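You operate a simulated robot arm through the tools that you are given. There is no shell and no other tool.

Carry out the task below with a simulated robot arm. There is one attempt and no reset: what you move stays moved.

JOB
Test the mounted shock, then hang it on the done or retest hook.
Fine: run it at the speed that is set; done means both forces within 10 lb of the test card. Crank at the bottom and power off before the pins.

It is judged by the outcome, as a careful person would: the job done as asked, and still so three seconds after it is handed in. It fails if anything else is knocked over, pushed out of place, dropped, spilled or broken.

ROBOT AND FRAMES
A 7-joint arm with a two-finger parallel gripper, fixed in place. Base frame: the origin is on the floor under the middle of its stand, x ahead of it, y to its left, z up. Units: mm, degrees, N and s.
It reaches about 1247 mm from its shoulder. Its first joint turns from -132.0 to 132.0 degrees. Payload 3.91 kg.
The tool frame sits at the grasp point between the pads (the TCP): z along the fingers, y along the line on which they close. The tips reach 30 mm beyond it. Largest opening 110 mm; finger width 20, thickness 10; the body of the gripper, 48 by 112 mm, starts 55 mm behind the TCP.
Orientation is that of the tool frame in the base frame, as a unit quaternion [x, y, z, w]. With the fingers straight down and closing along the base's y, the tool's x points along the base's -x, its y along +y and its z along -z.

CONTROLS
- The arm moves only by the tool play_rows. Its argument "commands" is a list of rows, each an object (a shift or turn left out is 0, a gripper value left out holds the last) with "offset": the shift along the tool's x, y, z in units of 150 mm (1.0 is 150 mm), a list of three; "angular": the turn, a rotation vector about the tool's x, y, z in units of 60 degrees (1.0 is 60 degrees), a list of three; "grip": the closure in counts, from 0 (fully open) to 255 (shut). In form: [{"offset": [x, y, z], "angular": [ax, ay, az], "grip": grip}, ...]. A call has 1 to 20 rows; each row is the pose to reach, as a shift and turn from the pose commanded when the call began, along the tool's axes at that moment. A call with a number of a shift or a turn outside -1 to 1 is refused whole. Rows are played at 5 a second. More than 50 mm and 8.6 degrees between two rows, or a gripper value outside its range, and nothing of the call is played. A pose out of reach is approached as far as the arm can. The call stops where the force on the tool passes 90 N (or 10 N more than at its start, if that is more) or the arm is blocked; 0.2 s more then pass. The fingers move at their own pace (about 108 mm/s each) and stop on an object; they squeeze with about 44 N. The grip force told is the motor's: it shows also when the fingers shut on nothing. Time passes only in rows, and 0.2 s behind the last, so rows that repeat a pose let the fingers close. It gives the time, the measured TCP pose, the force on the tool (base axes), the opening and the grip force at its end, in the units of the frame above (readings bear some noise), with the torque about the TCP (base axes, N m) and any sound that the robot's microphone picked up.
- Cameras (640 x 400 px; columns grow to the right, rows downward): "scene" is fixed at [401.5, -498.6, 1725]; the picture's right is [0.99, -0.16, 0.00], its down [-0.09, -0.56, -0.82] and it looks along [0.13, 0.81, -0.57] (base axes); focal length 316 px, centre (320, 200). "wrist" rides on the gripper at [72, 17, -103] in the tool frame; the picture's right is [-0.23, 0.97, 0.00], its down [-0.76, -0.18, -0.62] and it looks along [-0.61, -0.14, 0.78] (tool axes); focal length 222 px, centre (320, 200). There is no depth. A picture from a camera that has moved, and an enlarged one, comes with that camera's place and axes in the base frame and with its lens.
- get_image(camera): a new picture of that camera. No time passes.
- enlarge(camera, box): a new picture of the part [left, top, right, bottom] of that camera's present view, enlarged. No time passes.
- sign_off(): hands the job in; it is judged then, once.

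Nothing tells you positions but the pictures and the camera data. Unless the task says otherwise, let go and move clear before handing in.

The tools are called after "Call:" as a command line: name --argument value ..., lists and objects as JSON in quotes. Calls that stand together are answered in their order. play_rows: Moves the arm, as the interface text tells. Its arguments: {"type":"object","properties":{"commands":{"type":"array"}},"required":["commands"]} The other tools are called the same way: get_image (camera) takes a picture; enlarge (camera, box) takes an enlarged picture of a part of a camera's view; sign_off () hands the job in.

At the start:

```text
time_s: 0.0
tcp_pos: [405.1, 364.6, 1384.6]
ee_rot: [0.0, 1.0, -0.001, 0.0]
force: [0.7, -0.3, 0.4]
moment: [0.0, 0.05, 0.0]
opening: 109.8
grip_force: 0.0
```

scene: 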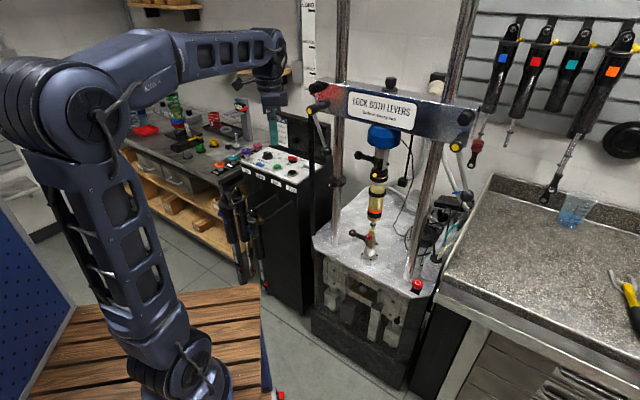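
wrist: 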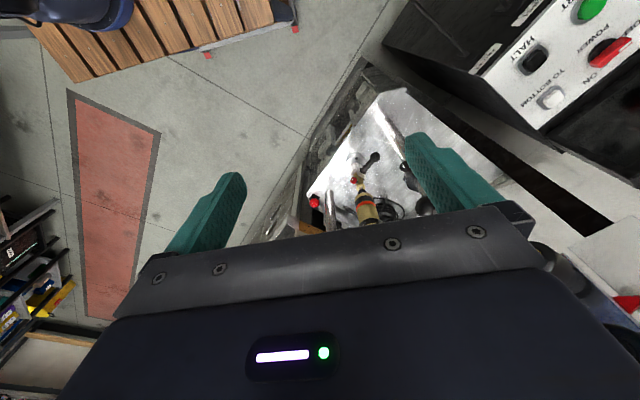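

I see a shock dyno with a shock mounted under a cross beam labelled "LOCK BOTH LEVERS", and a control box to the left of it. I'll enlarge several parts of the scene before moving anything.

Call:
enlarge --camera "scene" --box '[220, 90, 340, 210]'

Call:
enlarge --camera "scene" --box '[300, 60, 480, 180]'

Call:
enlarge --camera "scene" --box '[310, 160, 470, 300]'

Call:
enlarge --camera "scene" --box '[460, 0, 640, 130]'

Call:
enlarge --camera "scene" --box '[120, 70, 300, 190]'

Call:
enlarge --camera "scene" --box '[200, 160, 320, 320]'

Call:
enlarge --camera "scene" --box '[230, 0, 350, 120]'

```text
3.33 times, centred on (280, 150) of scene
camera zoom: at [401.5, -498.6, 1725.0], right [0.99, -0.16, 0.0], down [-0.09, -0.56, -0.82], along [0.13, 0.81, -0.57], focal length 1053 px, centre (453, 367)
```

zoom: 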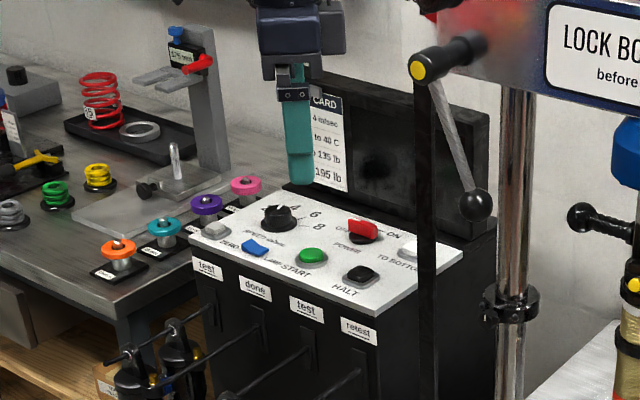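

```text
3.33 times, centred on (390, 120) of scene
camera zoom: at [401.5, -498.6, 1725.0], right [0.99, -0.16, 0.0], down [-0.09, -0.56, -0.82], along [0.13, 0.81, -0.57], focal length 1053 px, centre (87, 467)
```

zoom: 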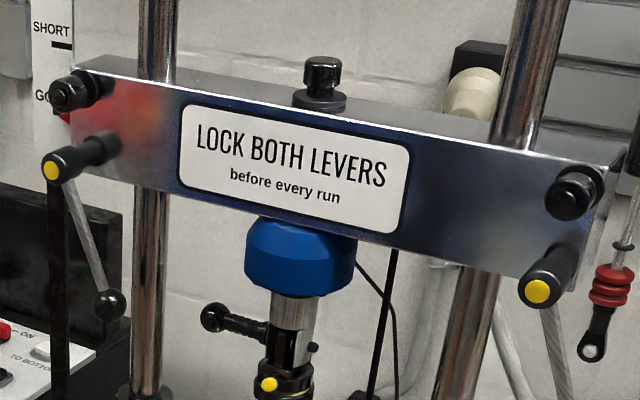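

```text
2.86 times, centred on (390, 230) of scene
camera zoom: at [401.5, -498.6, 1725.0], right [0.99, -0.16, 0.0], down [-0.09, -0.56, -0.82], along [0.13, 0.81, -0.57], focal length 902 px, centre (120, 114)
```

zoom: 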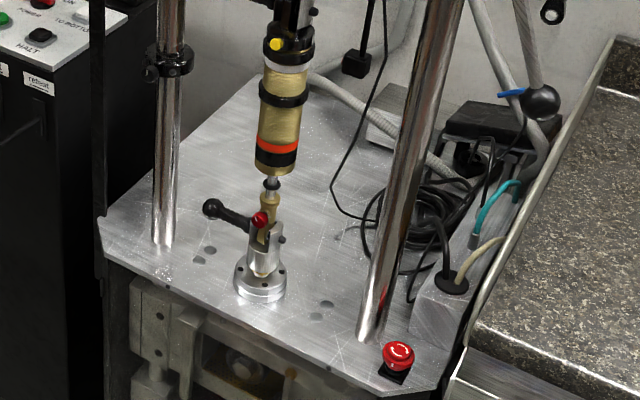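

```text
3.08 times, centred on (550, 65) of scene
camera zoom: at [401.5, -498.6, 1725.0], right [0.99, -0.16, 0.0], down [-0.09, -0.56, -0.82], along [0.13, 0.81, -0.57], focal length 972 px, centre (-388, 615)
```

zoom: 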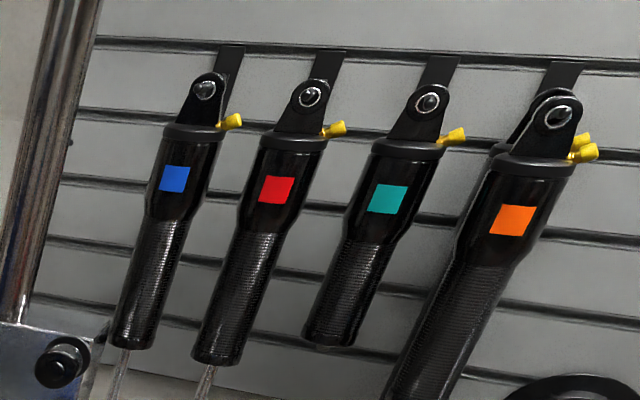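

```text
3.33 times, centred on (210, 130) of scene
camera zoom: at [401.5, -498.6, 1725.0], right [0.99, -0.16, 0.0], down [-0.09, -0.56, -0.82], along [0.13, 0.81, -0.57], focal length 1053 px, centre (687, 433)
```

zoom: 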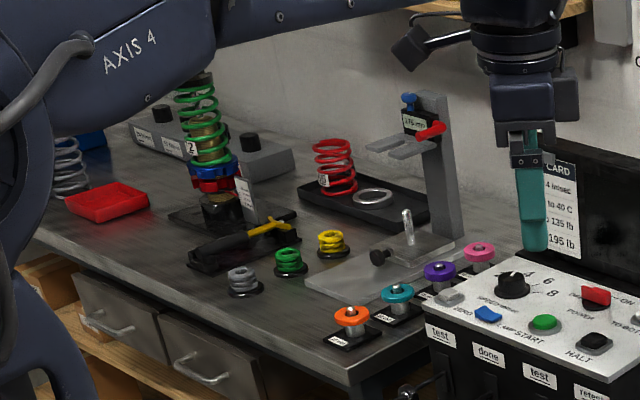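

```text
2.50 times, centred on (260, 240) of scene
camera zoom: at [401.5, -498.6, 1725.0], right [0.99, -0.16, 0.0], down [-0.09, -0.56, -0.82], along [0.13, 0.81, -0.57], focal length 790 px, centre (470, 100)
```

zoom: 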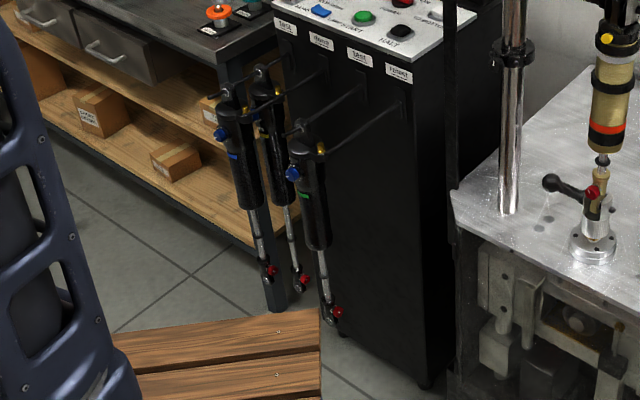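

```text
3.33 times, centred on (290, 60) of scene
camera zoom: at [401.5, -498.6, 1725.0], right [0.99, -0.16, 0.0], down [-0.09, -0.56, -0.82], along [0.13, 0.81, -0.57], focal length 1053 px, centre (420, 667)
```

zoom: 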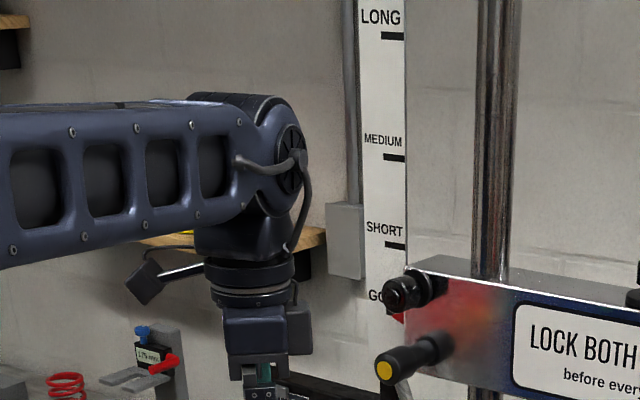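

The red e-stop triangulates to about (894, 228, 778), the lower pin to about (740, 393, 898), and the control panel to about z 1030 near x 420–560, y 740–860. I need closer views of the labels, levers and hooks before planning.

Call:
enlarge --camera "scene" --box '[240, 140, 320, 190]'

Call:
enlarge --camera "scene" --box '[265, 105, 329, 145]'

Call:
enlarge --camera "scene" --box '[300, 70, 364, 110]'

Call:
enlarge --camera "scene" --box '[430, 100, 510, 220]'

Call:
enlarge --camera "scene" --box '[340, 140, 420, 200]'

Call:
enlarge --camera "scene" --box '[340, 200, 420, 260]'

Call:
enlarge --camera "scene" --box '[210, 180, 290, 230]'

Call:
enlarge --camera "scene" --box '[210, 220, 290, 290]'

```text
8.00 times, centred on (280, 165) of scene
camera zoom: at [401.5, -498.6, 1725.0], right [0.99, -0.16, 0.0], down [-0.09, -0.56, -0.82], along [0.13, 0.81, -0.57], focal length 2527 px, centre (640, 480)
```

zoom: 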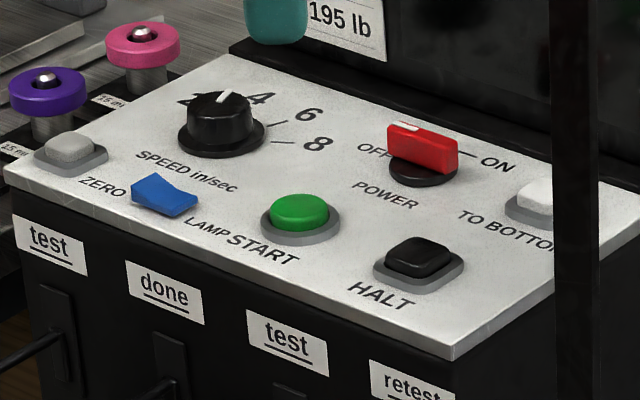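

```text
10.00 times, centred on (297, 125) of scene
camera zoom: at [401.5, -498.6, 1725.0], right [0.99, -0.16, 0.0], down [-0.09, -0.56, -0.82], along [0.13, 0.81, -0.57], focal length 3158 px, centre (550, 950)
```

zoom: 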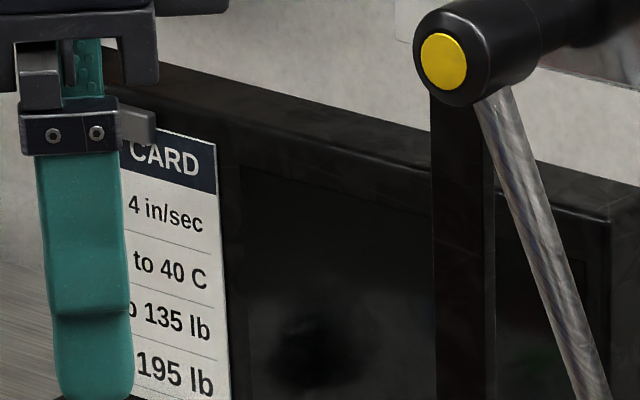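

```text
10.00 times, centred on (332, 90) of scene
camera zoom: at [401.5, -498.6, 1725.0], right [0.99, -0.16, 0.0], down [-0.09, -0.56, -0.82], along [0.13, 0.81, -0.57], focal length 3158 px, centre (200, 1300)
```

zoom: 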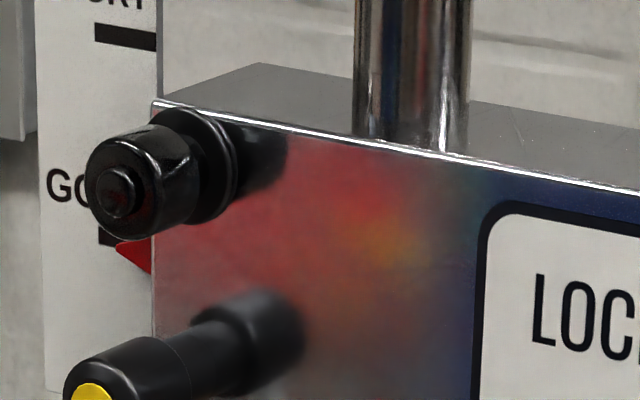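

```text
3.33 times, centred on (470, 160) of scene
camera zoom: at [401.5, -498.6, 1725.0], right [0.99, -0.16, 0.0], down [-0.09, -0.56, -0.82], along [0.13, 0.81, -0.57], focal length 1053 px, centre (-180, 333)
```

zoom: 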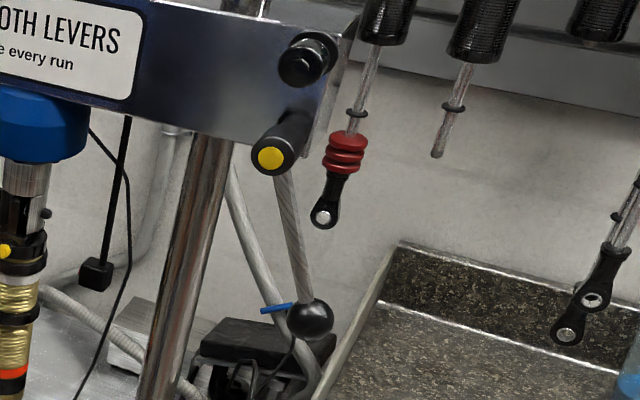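

```text
6.67 times, centred on (380, 170) of scene
camera zoom: at [401.5, -498.6, 1725.0], right [0.99, -0.16, 0.0], down [-0.09, -0.56, -0.82], along [0.13, 0.81, -0.57], focal length 2106 px, centre (-80, 400)
```

zoom: 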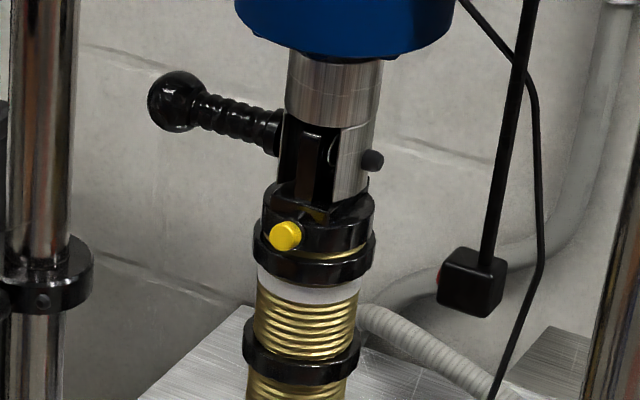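

```text
6.67 times, centred on (380, 230) of scene
camera zoom: at [401.5, -498.6, 1725.0], right [0.99, -0.16, 0.0], down [-0.09, -0.56, -0.82], along [0.13, 0.81, -0.57], focal length 2106 px, centre (-80, 0)
```

zoom: 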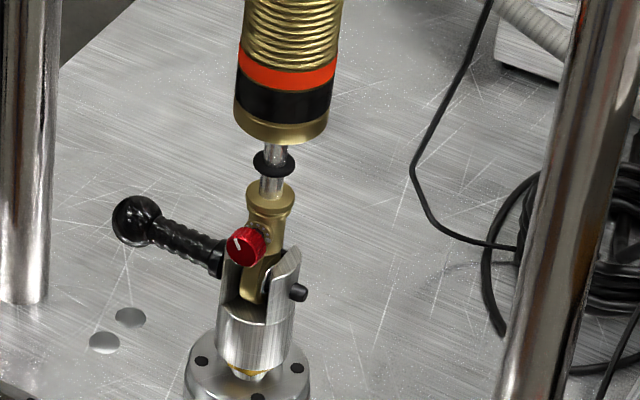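

```text
8.00 times, centred on (250, 205) of scene
camera zoom: at [401.5, -498.6, 1725.0], right [0.99, -0.16, 0.0], down [-0.09, -0.56, -0.82], along [0.13, 0.81, -0.57], focal length 2527 px, centre (880, 160)
```

zoom: 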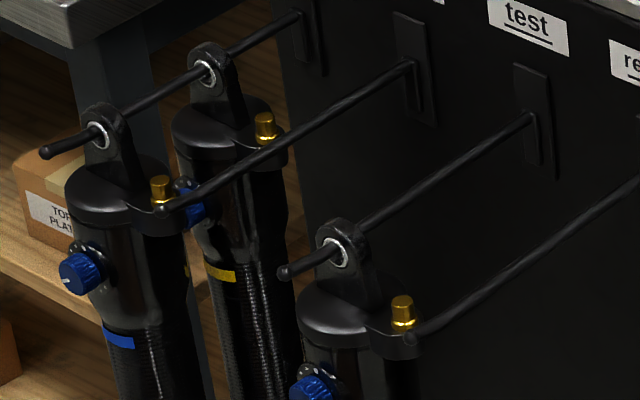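

```text
5.71 times, centred on (250, 255) of scene
camera zoom: at [401.5, -498.6, 1725.0], right [0.99, -0.16, 0.0], down [-0.09, -0.56, -0.82], along [0.13, 0.81, -0.57], focal length 1805 px, centre (720, -114)
```

zoom: 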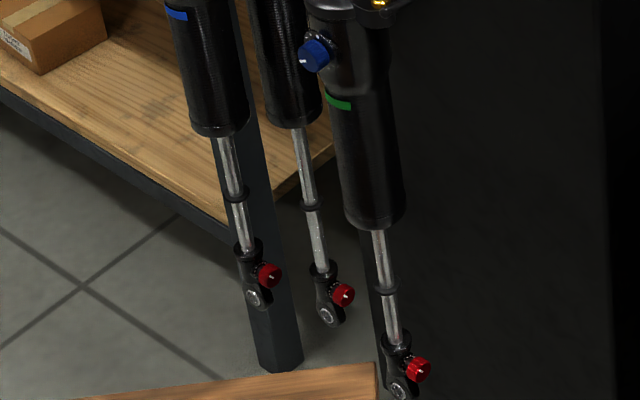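

I see the power knob mark pointing at OFF, the panel turned about 42° from base axes (like the dyno), and four hooks on the box front: two "test" hooks holding shocks, with "done" and "retest" empty. I'll first yaw the gripper about 48° in place so the wrist camera faces the dyno and panel.

Call:
play_rows --commands '[{"angular": [0, 0, -0.13]}, {"angular": [0, 0, -0.26]}, {"angular": [0, 0, -0.39]}, {"angular": [0, 0, -0.52]}, {"angular": [0, 0, -0.65]}, {"angular": [0, 0, -0.78]}, {"angular": [0, 0, -0.805]}]'

Call:
get_image --camera "wrist"

Call:
get_image --camera "scene"

```text
time_s: 1.6
tcp_pos: [406.6, 364.9, 1385.1]
ee_rot: [-0.41, 0.912, 0.001, 0.001]
force: [-0.2, -0.2, -0.4]
moment: [-0.02, -0.03, -0.01]
opening: 110.0
grip_force: 0.0
```

```text
taken
camera wrist: at [345.7, 323.1, 1490.5], right [-0.58, 0.82, 0.0], down [0.64, 0.45, 0.62], along [0.51, 0.36, -0.78], focal length 222 px, centre (320, 200)
```

wrist: 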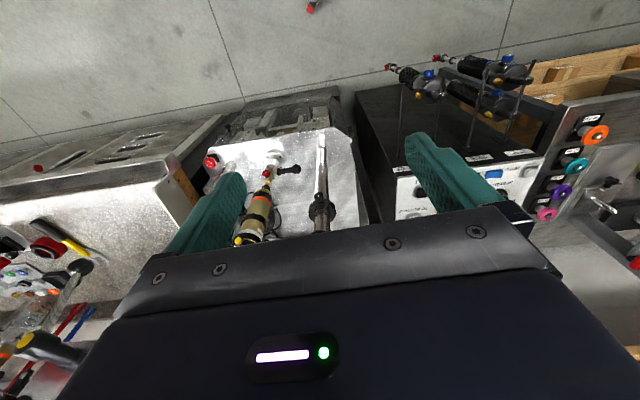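

```text
taken
```

scene: 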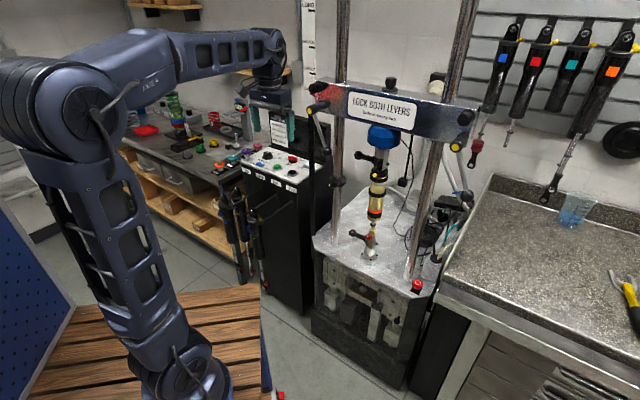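

The view is clear and the beam is well to the right of the gripper. Next I move left and toward the control panel, staying high, to read the card, screen and panel.

Call:
play_rows --commands '[{"offset": [-0.09, 0.27, 0.0]}, {"offset": [-0.18, 0.54, 0.0]}, {"offset": [-0.27, 0.81, 0.0]}, {"offset": [-0.33, 1.0, 0.0]}]'

Call:
play_rows --commands '[{"offset": [-0.12, 0.24, 0.1]}, {"offset": [-0.24, 0.48, 0.2]}, {"offset": [-0.36, 0.72, 0.3]}, {"offset": [-0.45, 0.95, 0.4]}]'

Call:
get_image --camera "wrist"

Call:
get_image --camera "scene"

```text
time_s: 2.6
tcp_pos: [329.4, 499.8, 1387.5]
ee_rot: [-0.409, 0.913, 0.0, 0.001]
force: [-0.5, -0.3, 0.6]
moment: [0.04, 0.0, 0.03]
opening: 109.8
grip_force: 0.0
```

```text
time_s: 3.6
tcp_pos: [265.2, 643.8, 1325.9]
ee_rot: [-0.409, 0.912, 0.001, 0.0]
force: [0.1, -1.1, 0.6]
moment: [0.04, 0.0, -0.01]
opening: 109.9
grip_force: 0.0
```

```text
taken
camera wrist: at [204.6, 603.6, 1431.1], right [-0.58, 0.82, 0.0], down [0.64, 0.45, 0.62], along [0.51, 0.36, -0.78], focal length 222 px, centre (320, 200)
```

wrist: 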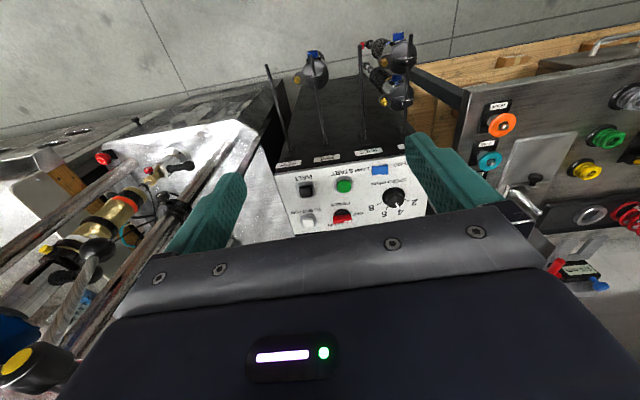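

```text
taken
```

scene: 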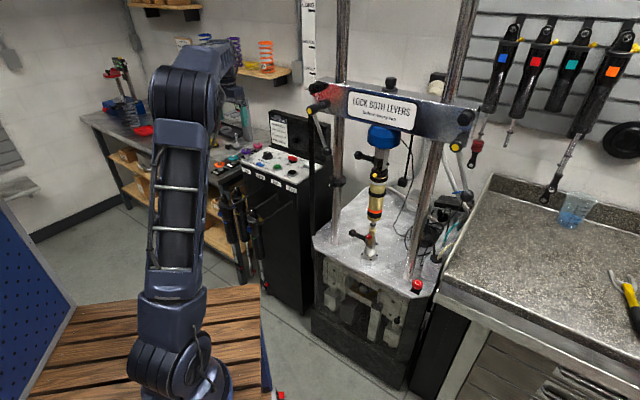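

The test card is now unobstructed from the scene camera and the panel is in wrist view. I'll enlarge both before touching anything.

Call:
enlarge --camera "scene" --box '[262, 105, 326, 145]'

Call:
enlarge --camera "wrist" --box '[270, 140, 430, 240]'

Call:
enlarge --camera "wrist" --box '[250, 30, 430, 170]'

Call:
enlarge --camera "wrist" --box '[0, 130, 240, 280]'

Call:
enlarge --camera "wrist" --box '[0, 240, 160, 400]'

Call:
enlarge --camera "scene" --box '[240, 140, 320, 190]'

```text
10.00 times, centred on (294, 125) of scene
camera zoom: at [401.5, -498.6, 1725.0], right [0.99, -0.16, 0.0], down [-0.09, -0.56, -0.82], along [0.13, 0.81, -0.57], focal length 3158 px, centre (580, 950)
```

zoom: 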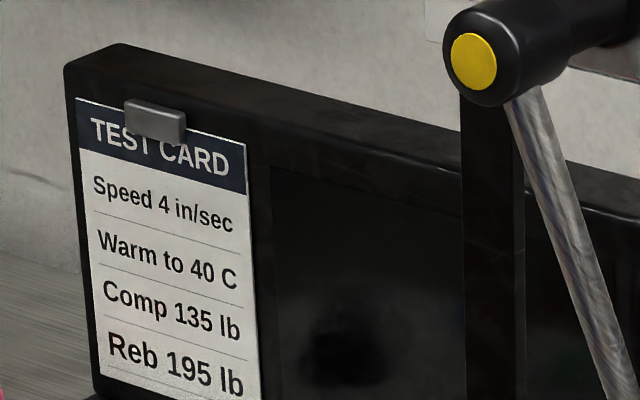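

```text
4.00 times, centred on (350, 190) of wrist
camera zoom: at [204.6, 603.6, 1431.1], right [-0.58, 0.82, 0.0], down [0.64, 0.45, 0.62], along [0.51, 0.36, -0.78], focal length 888 px, centre (200, 240)
```

zoom: 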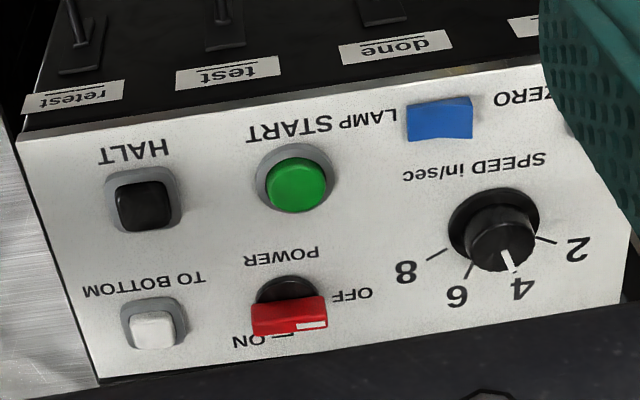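

```text
2.86 times, centred on (340, 100) of wrist
camera zoom: at [204.6, 603.6, 1431.1], right [-0.58, 0.82, 0.0], down [0.64, 0.45, 0.62], along [0.51, 0.36, -0.78], focal length 635 px, centre (263, 486)
```

zoom: 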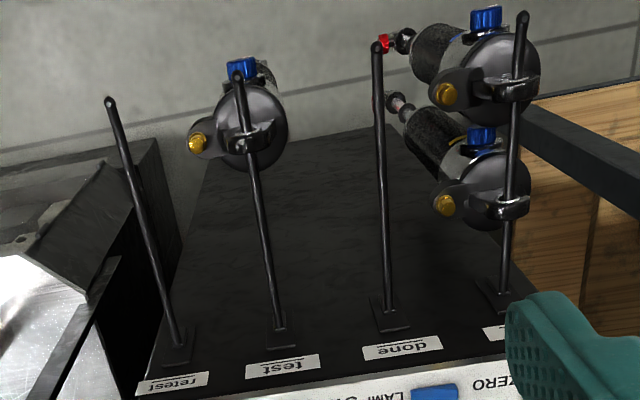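

```text
2.67 times, centred on (120, 205) of wrist
camera zoom: at [204.6, 603.6, 1431.1], right [-0.58, 0.82, 0.0], down [0.64, 0.45, 0.62], along [0.51, 0.36, -0.78], focal length 592 px, centre (853, 187)
```

zoom: 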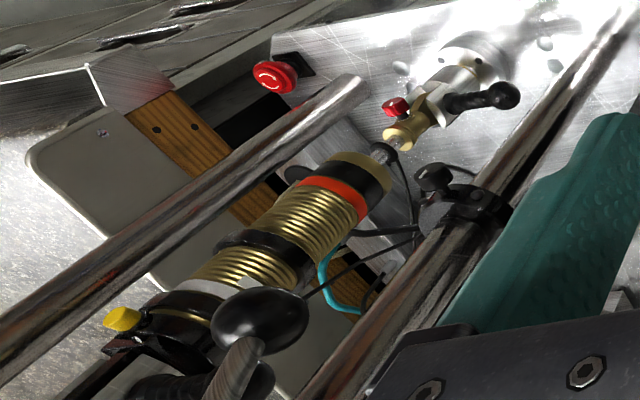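

```text
2.50 times, centred on (80, 320) of wrist
camera zoom: at [204.6, 603.6, 1431.1], right [-0.58, 0.82, 0.0], down [0.64, 0.45, 0.62], along [0.51, 0.36, -0.78], focal length 555 px, centre (920, -100)
```

zoom: 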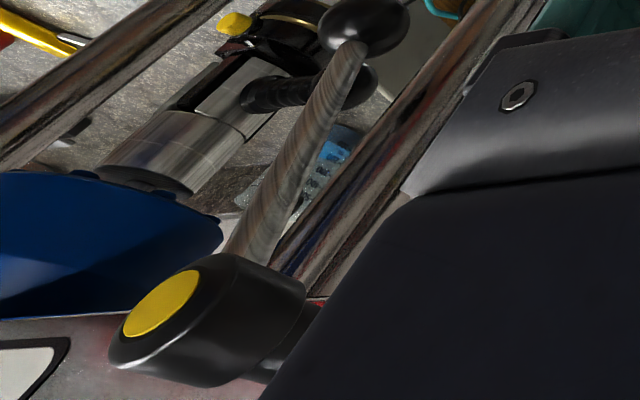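

```text
8.00 times, centred on (280, 165) of scene
camera zoom: at [401.5, -498.6, 1725.0], right [0.99, -0.16, 0.0], down [-0.09, -0.56, -0.82], along [0.13, 0.81, -0.57], focal length 2527 px, centre (640, 480)
```

zoom: 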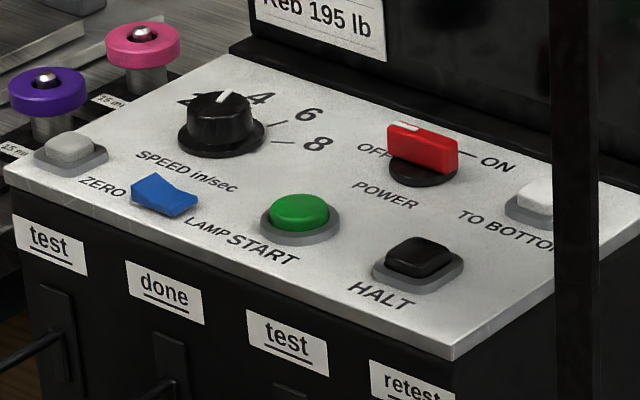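

The card reads Speed 4 in/sec, Warm to 40 C, Comp 135 lb, Reb 195 lb. The speed knob is already on 4 and power is OFF. Next I need to look at the two beam levers and the pins, so I'm moving the arm back up and around to the front of the dyno.

Call:
play_rows --commands '[{"offset": [0.095, -0.24, -0.15]}, {"offset": [0.19, -0.48, -0.3]}, {"offset": [0.285, -0.72, -0.45]}, {"offset": [0.38, -0.967, -0.6]}]'

Call:
play_rows --commands '[{"offset": [0.095, -0.24, -0.15]}, {"offset": [0.19, -0.48, -0.3]}, {"offset": [0.285, -0.72, -0.45]}, {"offset": [0.38, -0.967, -0.6]}]'

Call:
play_rows --commands '[{"offset": [0.09, -0.28, 0]}, {"offset": [0.18, -0.56, 0]}, {"offset": [0.27, -0.85, 0]}]'

Call:
play_rows --commands '[{"offset": [0.09, -0.28, 0], "angular": [0, -0.125, 0]}, {"offset": [0.18, -0.56, 0], "angular": [0, -0.25, 0]}, {"offset": [0.27, -0.85, 0], "angular": [0, -0.375, 0]}, {"offset": [0.27, -0.85, 0], "angular": [0, -0.5, 0]}]'

Call:
get_image --camera "wrist"

Call:
get_image --camera "scene"

```text
time_s: 4.6
tcp_pos: [337.8, 506.5, 1414.8]
ee_rot: [-0.409, 0.912, 0.0, -0.001]
force: [0.7, 1.5, -1.0]
moment: [-0.06, 0.05, -0.05]
opening: 110.0
grip_force: 0.0
```

```text
time_s: 5.6
tcp_pos: [412.1, 369.1, 1504.1]
ee_rot: [-0.41, 0.912, 0.0, 0.0]
force: [0.5, 0.8, 0.8]
moment: [-0.05, 0.03, 0.0]
opening: 110.0
grip_force: 0.1
```

```text
time_s: 6.4
tcp_pos: [475.7, 256.1, 1502.6]
ee_rot: [-0.41, 0.912, 0.0, 0.001]
force: [0.4, 1.1, -0.4]
moment: [-0.04, -0.01, 0.05]
opening: 110.2
grip_force: 0.1
```

```text
time_s: 7.4
tcp_pos: [543.7, 137.7, 1503.2]
ee_rot: [-0.395, 0.881, 0.106, 0.237]
force: [0.6, 0.8, 1.1]
moment: [0.0, 0.03, -0.04]
opening: 109.8
grip_force: 0.0
```

```text
taken
camera wrist: at [455.6, 66.0, 1558.1], right [-0.6, 0.79, 0.11], down [0.36, 0.14, 0.92], along [0.72, 0.59, -0.37], focal length 222 px, centre (320, 200)
```

wrist: 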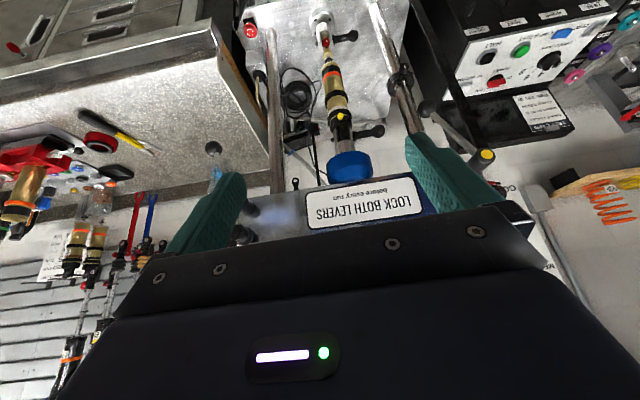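

```text
taken
```

scene: 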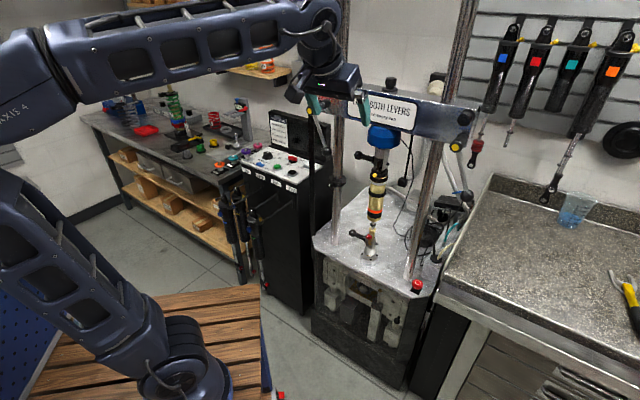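

The beam is in front of the wrist camera (image upside down) with the pins and left lever visible, though a finger hides the right lever. I'll enlarge parts of this view.

Call:
enlarge --camera "wrist" --box '[400, 60, 520, 200]'

Call:
enlarge --camera "wrist" --box '[290, 90, 400, 190]'

Call:
enlarge --camera "wrist" --box '[290, 0, 380, 90]'

Call:
enlarge --camera "wrist" --box '[220, 160, 320, 250]'

Call:
enlarge --camera "wrist" --box '[460, 20, 620, 120]'

```text
2.86 times, centred on (460, 130) of wrist
camera zoom: at [455.6, 66.0, 1558.1], right [-0.6, 0.79, 0.11], down [0.36, 0.14, 0.92], along [0.72, 0.59, -0.37], focal length 635 px, centre (-80, 400)
```

zoom: 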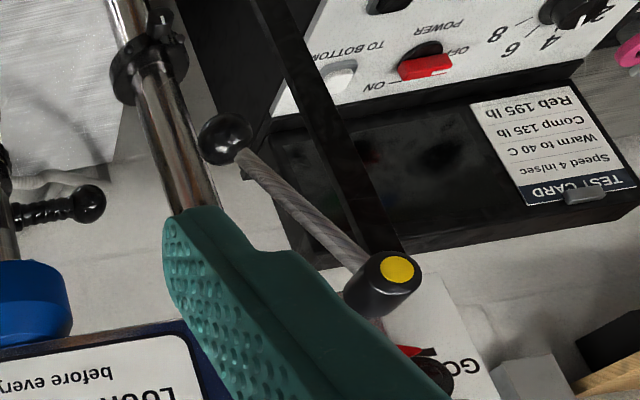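

```text
4.00 times, centred on (345, 140) of wrist
camera zoom: at [455.6, 66.0, 1558.1], right [-0.6, 0.79, 0.11], down [0.36, 0.14, 0.92], along [0.72, 0.59, -0.37], focal length 888 px, centre (220, 440)
```

zoom: 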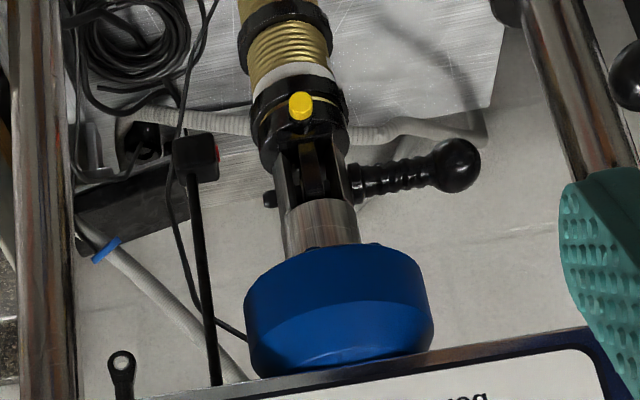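

```text
4.44 times, centred on (335, 45) of wrist
camera zoom: at [455.6, 66.0, 1558.1], right [-0.6, 0.79, 0.11], down [0.36, 0.14, 0.92], along [0.72, 0.59, -0.37], focal length 987 px, centre (253, 889)
```

zoom: 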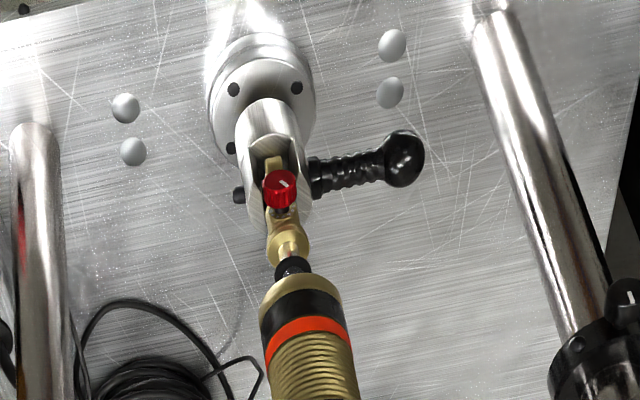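

```text
4.44 times, centred on (270, 205) of wrist
camera zoom: at [455.6, 66.0, 1558.1], right [-0.6, 0.79, 0.11], down [0.36, 0.14, 0.92], along [0.72, 0.59, -0.37], focal length 987 px, centre (542, 178)
```

zoom: 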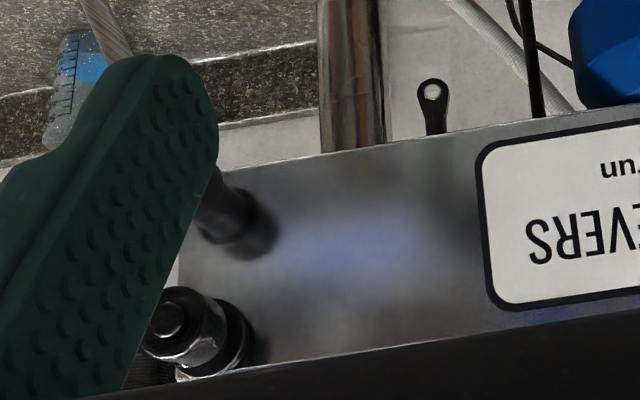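

```text
4.00 times, centred on (540, 70) of wrist
camera zoom: at [455.6, 66.0, 1558.1], right [-0.6, 0.79, 0.11], down [0.36, 0.14, 0.92], along [0.72, 0.59, -0.37], focal length 888 px, centre (-560, 720)
```

zoom: 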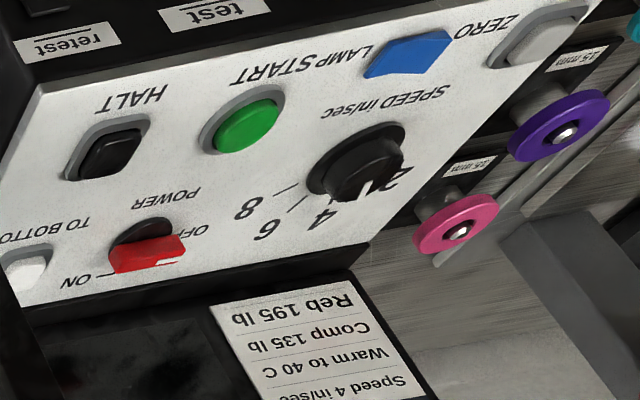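

I want an unobstructed view of both levers, so I'll close the empty fingers in place and look again.

Call:
play_rows --commands '[{"grip": 255}, {"grip": 255}, {"grip": 255}]'

Call:
get_image --camera "wrist"

Call:
enlarge --camera "wrist" --box '[160, 130, 280, 260]'

Call:
enlarge --camera "wrist" --box '[400, 90, 540, 220]'

```text
time_s: 8.2
tcp_pos: [542.5, 138.7, 1503.8]
ee_rot: [-0.395, 0.881, 0.105, 0.237]
force: [-0.2, -0.1, 0.9]
moment: [0.02, 0.01, 0.01]
opening: 0.1
grip_force: 38.4
```

```text
taken
camera wrist: at [455.1, 66.0, 1558.5], right [-0.6, 0.79, 0.11], down [0.36, 0.14, 0.92], along [0.72, 0.59, -0.37], focal length 222 px, centre (320, 200)
```

wrist: 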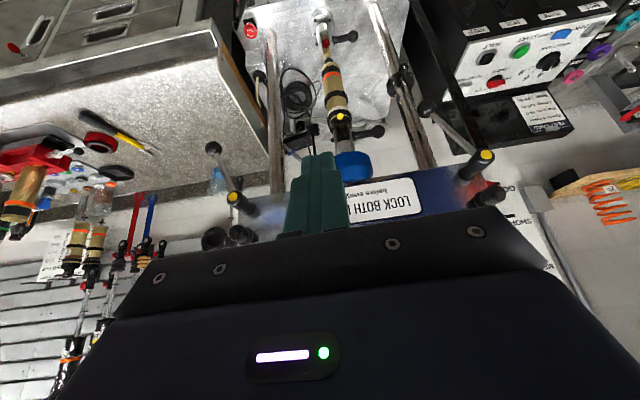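

```text
3.08 times, centred on (220, 195) of wrist
camera zoom: at [455.1, 66.0, 1558.5], right [-0.6, 0.79, 0.11], down [0.36, 0.14, 0.92], along [0.72, 0.59, -0.37], focal length 684 px, centre (628, 215)
```

zoom: 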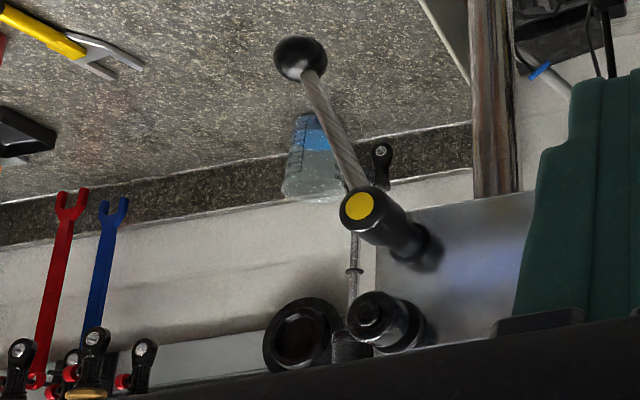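

```text
3.08 times, centred on (470, 155) of wrist
camera zoom: at [455.1, 66.0, 1558.5], right [-0.6, 0.79, 0.11], down [0.36, 0.14, 0.92], along [0.72, 0.59, -0.37], focal length 684 px, centre (-142, 338)
```

zoom: 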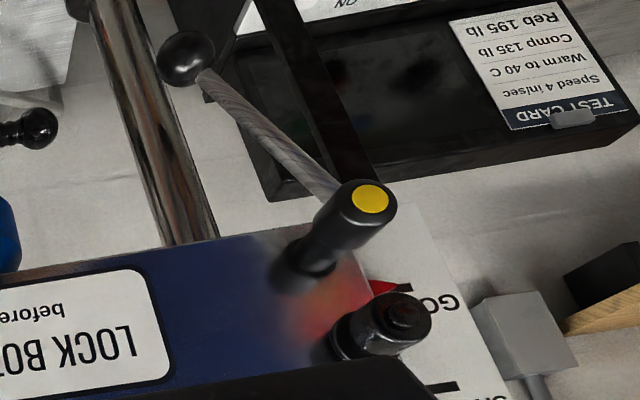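

Both levers appear to hang at the same angle, about 24° off vertical, so the picture alone does not tell me whether they are locked. The panel is level at about z 1010, turned about −35°. I'll swing back to the panel with the fingers closed to look closely at the power knob and the screen.

Call:
play_rows --commands '[{"offset": [0, 0.28, 0], "angular": [0, 0.13, 0]}, {"offset": [0, 0.56, 0], "angular": [0, 0.26, 0]}, {"offset": [0, 0.85, 0], "angular": [0, 0.39, 0]}, {"offset": [0, 0.85, 0], "angular": [0, 0.5, 0]}]'

Call:
play_rows --commands '[{"offset": [-0.1, 0.2, 0.1]}, {"offset": [-0.2, 0.4, 0.2]}, {"offset": [-0.3, 0.6, 0.3]}, {"offset": [-0.4, 0.8, 0.39]}]'

Call:
play_rows --commands '[{"offset": [-0.1, 0.2, 0.1]}, {"offset": [-0.2, 0.4, 0.2]}, {"offset": [-0.3, 0.6, 0.3]}, {"offset": [-0.4, 0.8, 0.39]}]'

Call:
play_rows --commands '[{"offset": [-0.1, 0.2, 0.1]}, {"offset": [-0.2, 0.4, 0.2]}, {"offset": [-0.3, 0.6, 0.3]}, {"offset": [-0.4, 0.8, 0.39]}]'

Call:
get_image --camera "wrist"

Call:
get_image --camera "scene"

```text
time_s: 9.2
tcp_pos: [447.6, 221.4, 1503.8]
ee_rot: [-0.408, 0.913, 0.0, 0.0]
force: [-0.9, -1.3, 0.8]
moment: [0.01, -0.01, 0.02]
opening: 0.0
grip_force: 37.4
```

```text
time_s: 10.2
tcp_pos: [398.6, 348.7, 1446.5]
ee_rot: [-0.409, 0.912, 0.0, 0.0]
force: [-0.6, 0.2, 0.6]
moment: [0.06, -0.01, 0.01]
opening: 0.2
grip_force: 38.1
```

```text
time_s: 11.2
tcp_pos: [348.2, 471.1, 1389.3]
ee_rot: [-0.408, 0.913, 0.0, 0.001]
force: [-0.5, -1.0, 0.3]
moment: [0.03, 0.0, -0.01]
opening: 0.2
grip_force: 38.0
```

```text
time_s: 12.2
tcp_pos: [297.4, 594.5, 1331.5]
ee_rot: [-0.409, 0.912, 0.001, 0.0]
force: [1.0, -0.5, 0.6]
moment: [0.05, -0.01, 0.01]
opening: 0.1
grip_force: 37.2
```

```text
taken
camera wrist: at [237.5, 555.4, 1435.5], right [-0.58, 0.82, 0.0], down [0.64, 0.45, 0.62], along [0.51, 0.36, -0.78], focal length 222 px, centre (320, 200)
```

wrist: 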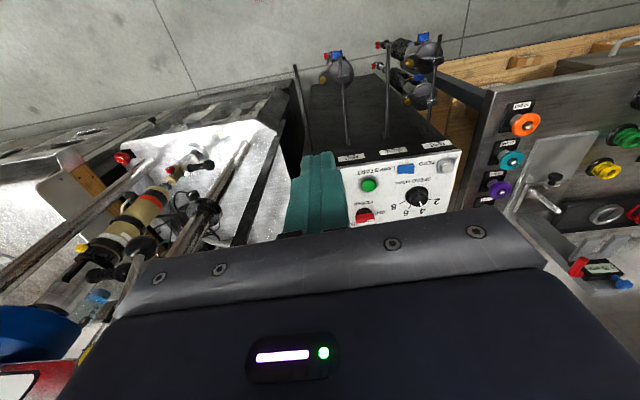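

```text
taken
```

scene: 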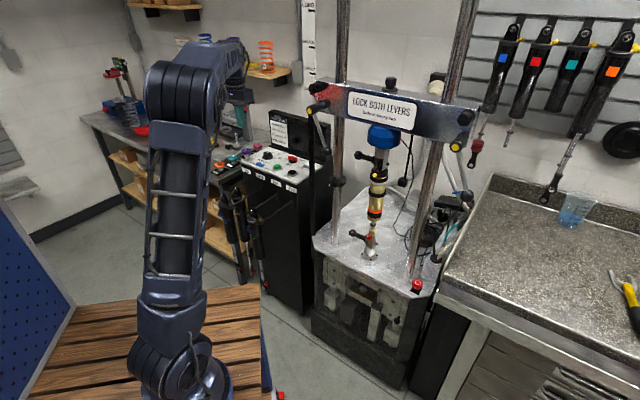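

I'm over the left front of the panel with everything clear. I'll yaw 20° and pitch up in place so the camera faces the screen and knob squarely.

Call:
play_rows --commands '[{"angular": [0, 0, -0.12]}, {"angular": [0, 0, -0.24]}, {"angular": [0, 0, -0.345]}]'

Call:
play_rows --commands '[{"angular": [0, -0.12, 0]}, {"angular": [0, -0.24, 0]}, {"angular": [0, -0.36, 0]}, {"angular": [0, -0.42, 0]}]'

Call:
get_image --camera "wrist"

Call:
enlarge --camera "wrist" --box '[240, 60, 460, 220]'

```text
time_s: 13.0
tcp_pos: [298.4, 595.9, 1329.7]
ee_rot: [-0.568, 0.823, 0.0, 0.0]
force: [-0.5, 0.1, -0.1]
moment: [-0.02, -0.03, 0.02]
opening: 0.0
grip_force: 37.6
```

```text
time_s: 14.0
tcp_pos: [299.2, 596.6, 1330.2]
ee_rot: [-0.553, 0.804, 0.124, 0.18]
force: [0.3, 0.4, -0.2]
moment: [0.01, 0.0, 0.01]
opening: 0.1
grip_force: 37.6
```

```text
taken
camera wrist: at [244.4, 501.7, 1394.1], right [-0.84, 0.54, 0.1], down [0.32, 0.33, 0.89], along [0.45, 0.77, -0.45], focal length 222 px, centre (320, 200)
```

wrist: 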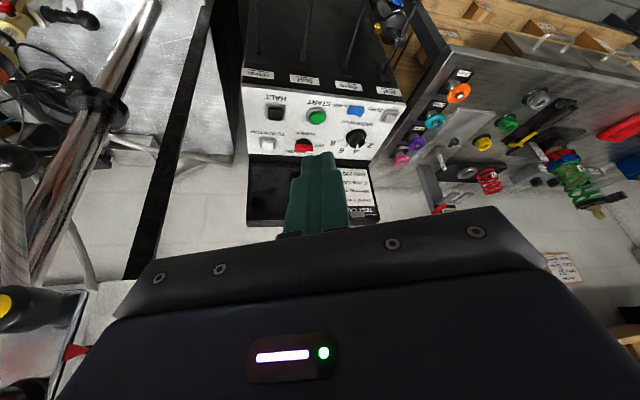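

```text
2.50 times, centred on (350, 140) of wrist
camera zoom: at [244.4, 501.7, 1394.1], right [-0.84, 0.54, 0.1], down [0.32, 0.33, 0.89], along [0.45, 0.77, -0.45], focal length 555 px, centre (245, 350)
```

zoom: 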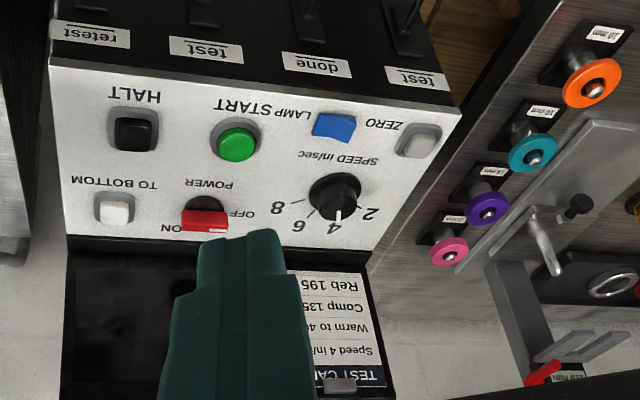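

The screen leans back behind the panel, and the power handle sits front-right of the card with OFF on its left and ON back-right. I'll point the gripper straight down again, square to the panel, and hover over the power knob for a close look.

Call:
play_rows --commands '[{"angular": [0, 0.12, 0]}, {"angular": [0, 0.24, 0]}, {"angular": [0, 0.36, 0]}, {"angular": [0, 0.42, 0]}]'

Call:
play_rows --commands '[{"angular": [0, 0, 0.12]}, {"angular": [0, 0, 0.233]}]'

Call:
play_rows --commands '[{"offset": [-0.25, 0, 0.12]}, {"offset": [-0.5, 0, 0.24]}, {"offset": [-0.75, 0, 0.355]}]'

Call:
get_image --camera "wrist"

Call:
enlarge --camera "wrist" --box '[240, 60, 440, 185]'

```text
time_s: 15.0
tcp_pos: [297.0, 596.1, 1329.0]
ee_rot: [-0.567, 0.824, 0.0, 0.0]
force: [-1.1, -1.2, -0.7]
moment: [0.04, -0.03, -0.01]
opening: 0.0
grip_force: 37.6
```

```text
time_s: 15.6
tcp_pos: [299.3, 595.0, 1329.5]
ee_rot: [-0.461, 0.887, 0.0, 0.0]
force: [-0.7, 1.1, 1.2]
moment: [0.0, -0.05, 0.03]
opening: 0.0
grip_force: 37.6
```

```text
time_s: 16.4
tcp_pos: [365.2, 685.4, 1275.8]
ee_rot: [-0.463, 0.886, 0.0, 0.0]
force: [-0.8, 0.0, 0.7]
moment: [0.04, -0.04, 0.01]
opening: 0.1
grip_force: 37.9
```

```text
taken
camera wrist: at [309.1, 637.7, 1380.8], right [-0.67, 0.74, 0.0], down [0.58, 0.52, 0.62], along [0.46, 0.42, -0.78], focal length 222 px, centre (320, 200)
```

wrist: 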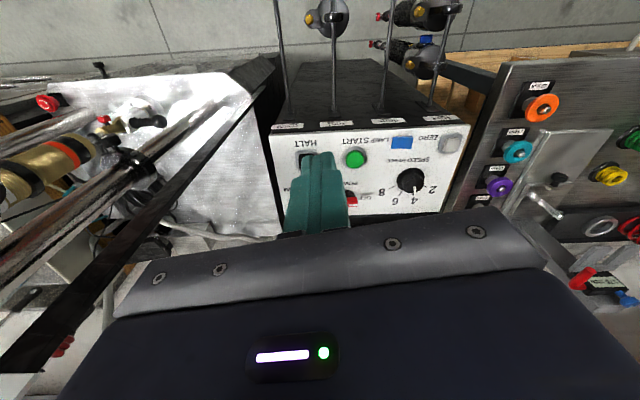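

```text
3.20 times, centred on (340, 122) of wrist
camera zoom: at [309.1, 637.7, 1380.8], right [-0.67, 0.74, 0.0], down [0.58, 0.52, 0.62], along [0.46, 0.42, -0.78], focal length 711 px, centre (256, 448)
```

zoom: 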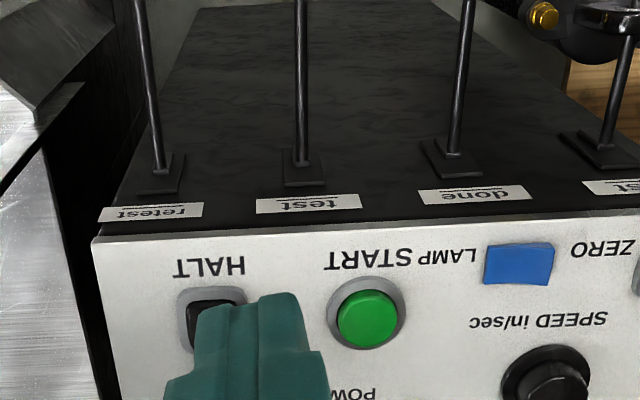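

The tool is square with the panel now. I continue toward a hover above the power knob.

Call:
play_rows --commands '[{"offset": [-0.25, 0.01, 0.1]}, {"offset": [-0.5, 0.015, 0.2]}, {"offset": [-0.75, 0.023, 0.3]}]'

Call:
play_rows --commands '[{"offset": [-0.25, 0.01, 0.1]}, {"offset": [-0.5, 0.015, 0.2]}, {"offset": [-0.75, 0.023, 0.3]}]'

Call:
get_image --camera "wrist"

Call:
enlarge --camera "wrist" --box '[250, 40, 410, 140]'

Call:
get_image --camera "scene"

```text
time_s: 17.2
tcp_pos: [424.1, 780.0, 1232.2]
ee_rot: [-0.462, 0.887, 0.0, 0.001]
force: [0.3, -1.2, 1.5]
moment: [0.05, 0.01, -0.03]
opening: 0.0
grip_force: 37.9
```

```text
time_s: 18.0
tcp_pos: [481.5, 849.3, 1176.9]
ee_rot: [-0.463, 0.886, 0.0, 0.001]
force: [-0.2, -1.4, 1.3]
moment: [0.05, -0.05, 0.01]
opening: 0.2
grip_force: 38.1
out of reach, approached as far as the arm can: row 3
```

```text
taken
camera wrist: at [425.9, 801.7, 1280.9], right [-0.67, 0.74, 0.0], down [0.58, 0.52, 0.62], along [0.46, 0.42, -0.78], focal length 222 px, centre (320, 200)
```

wrist: 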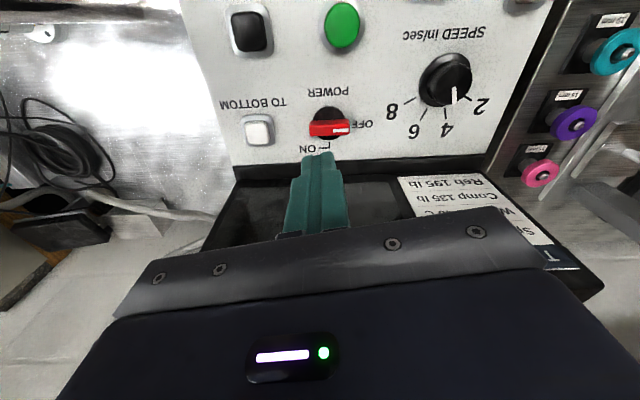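

```text
4.00 times, centred on (330, 90) of wrist
camera zoom: at [425.9, 801.7, 1280.9], right [-0.67, 0.74, 0.0], down [0.58, 0.52, 0.62], along [0.46, 0.42, -0.78], focal length 888 px, centre (280, 640)
```

zoom: 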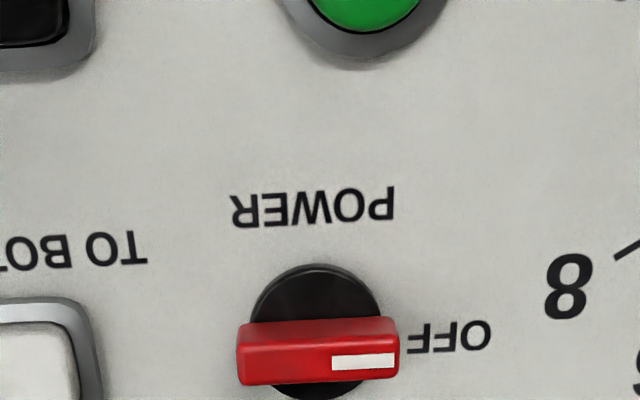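

```text
taken
```

scene: 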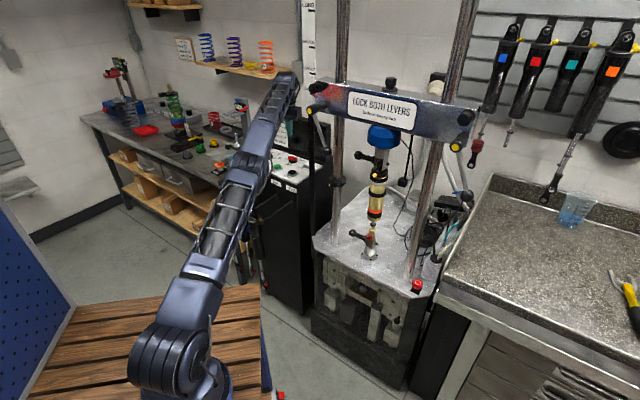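

I'm hovering over the power knob, near the reach limit at this height, and the handle's white mark is on OFF with ON straight behind it. I'll zoom in to confirm the ON direction.

Call:
enlarge --camera "wrist" --box '[290, 105, 380, 161]'

Call:
enlarge --camera "scene" --box '[260, 105, 340, 185]'

```text
7.11 times, centred on (335, 133) of wrist
camera zoom: at [425.9, 801.7, 1280.9], right [-0.67, 0.74, 0.0], down [0.58, 0.52, 0.62], along [0.46, 0.42, -0.78], focal length 1580 px, centre (213, 676)
```

zoom: 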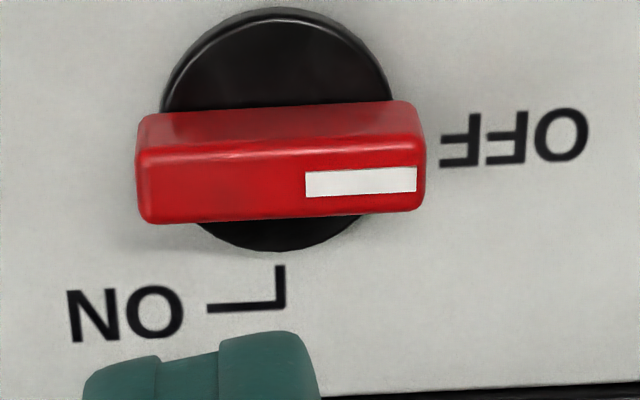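

```text
5.00 times, centred on (300, 145) of scene
camera zoom: at [401.5, -498.6, 1725.0], right [0.99, -0.16, 0.0], down [-0.09, -0.56, -0.82], along [0.13, 0.81, -0.57], focal length 1579 px, centre (420, 475)
```

zoom: 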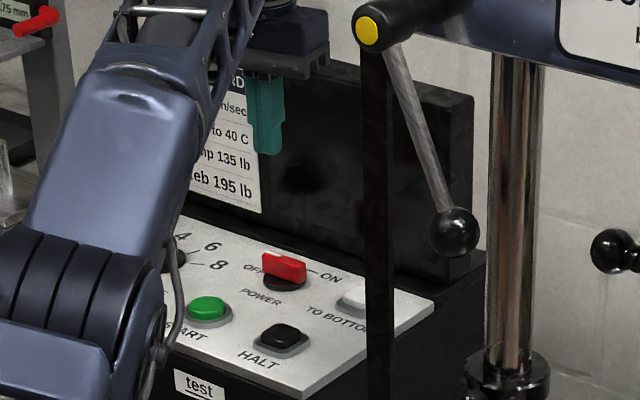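

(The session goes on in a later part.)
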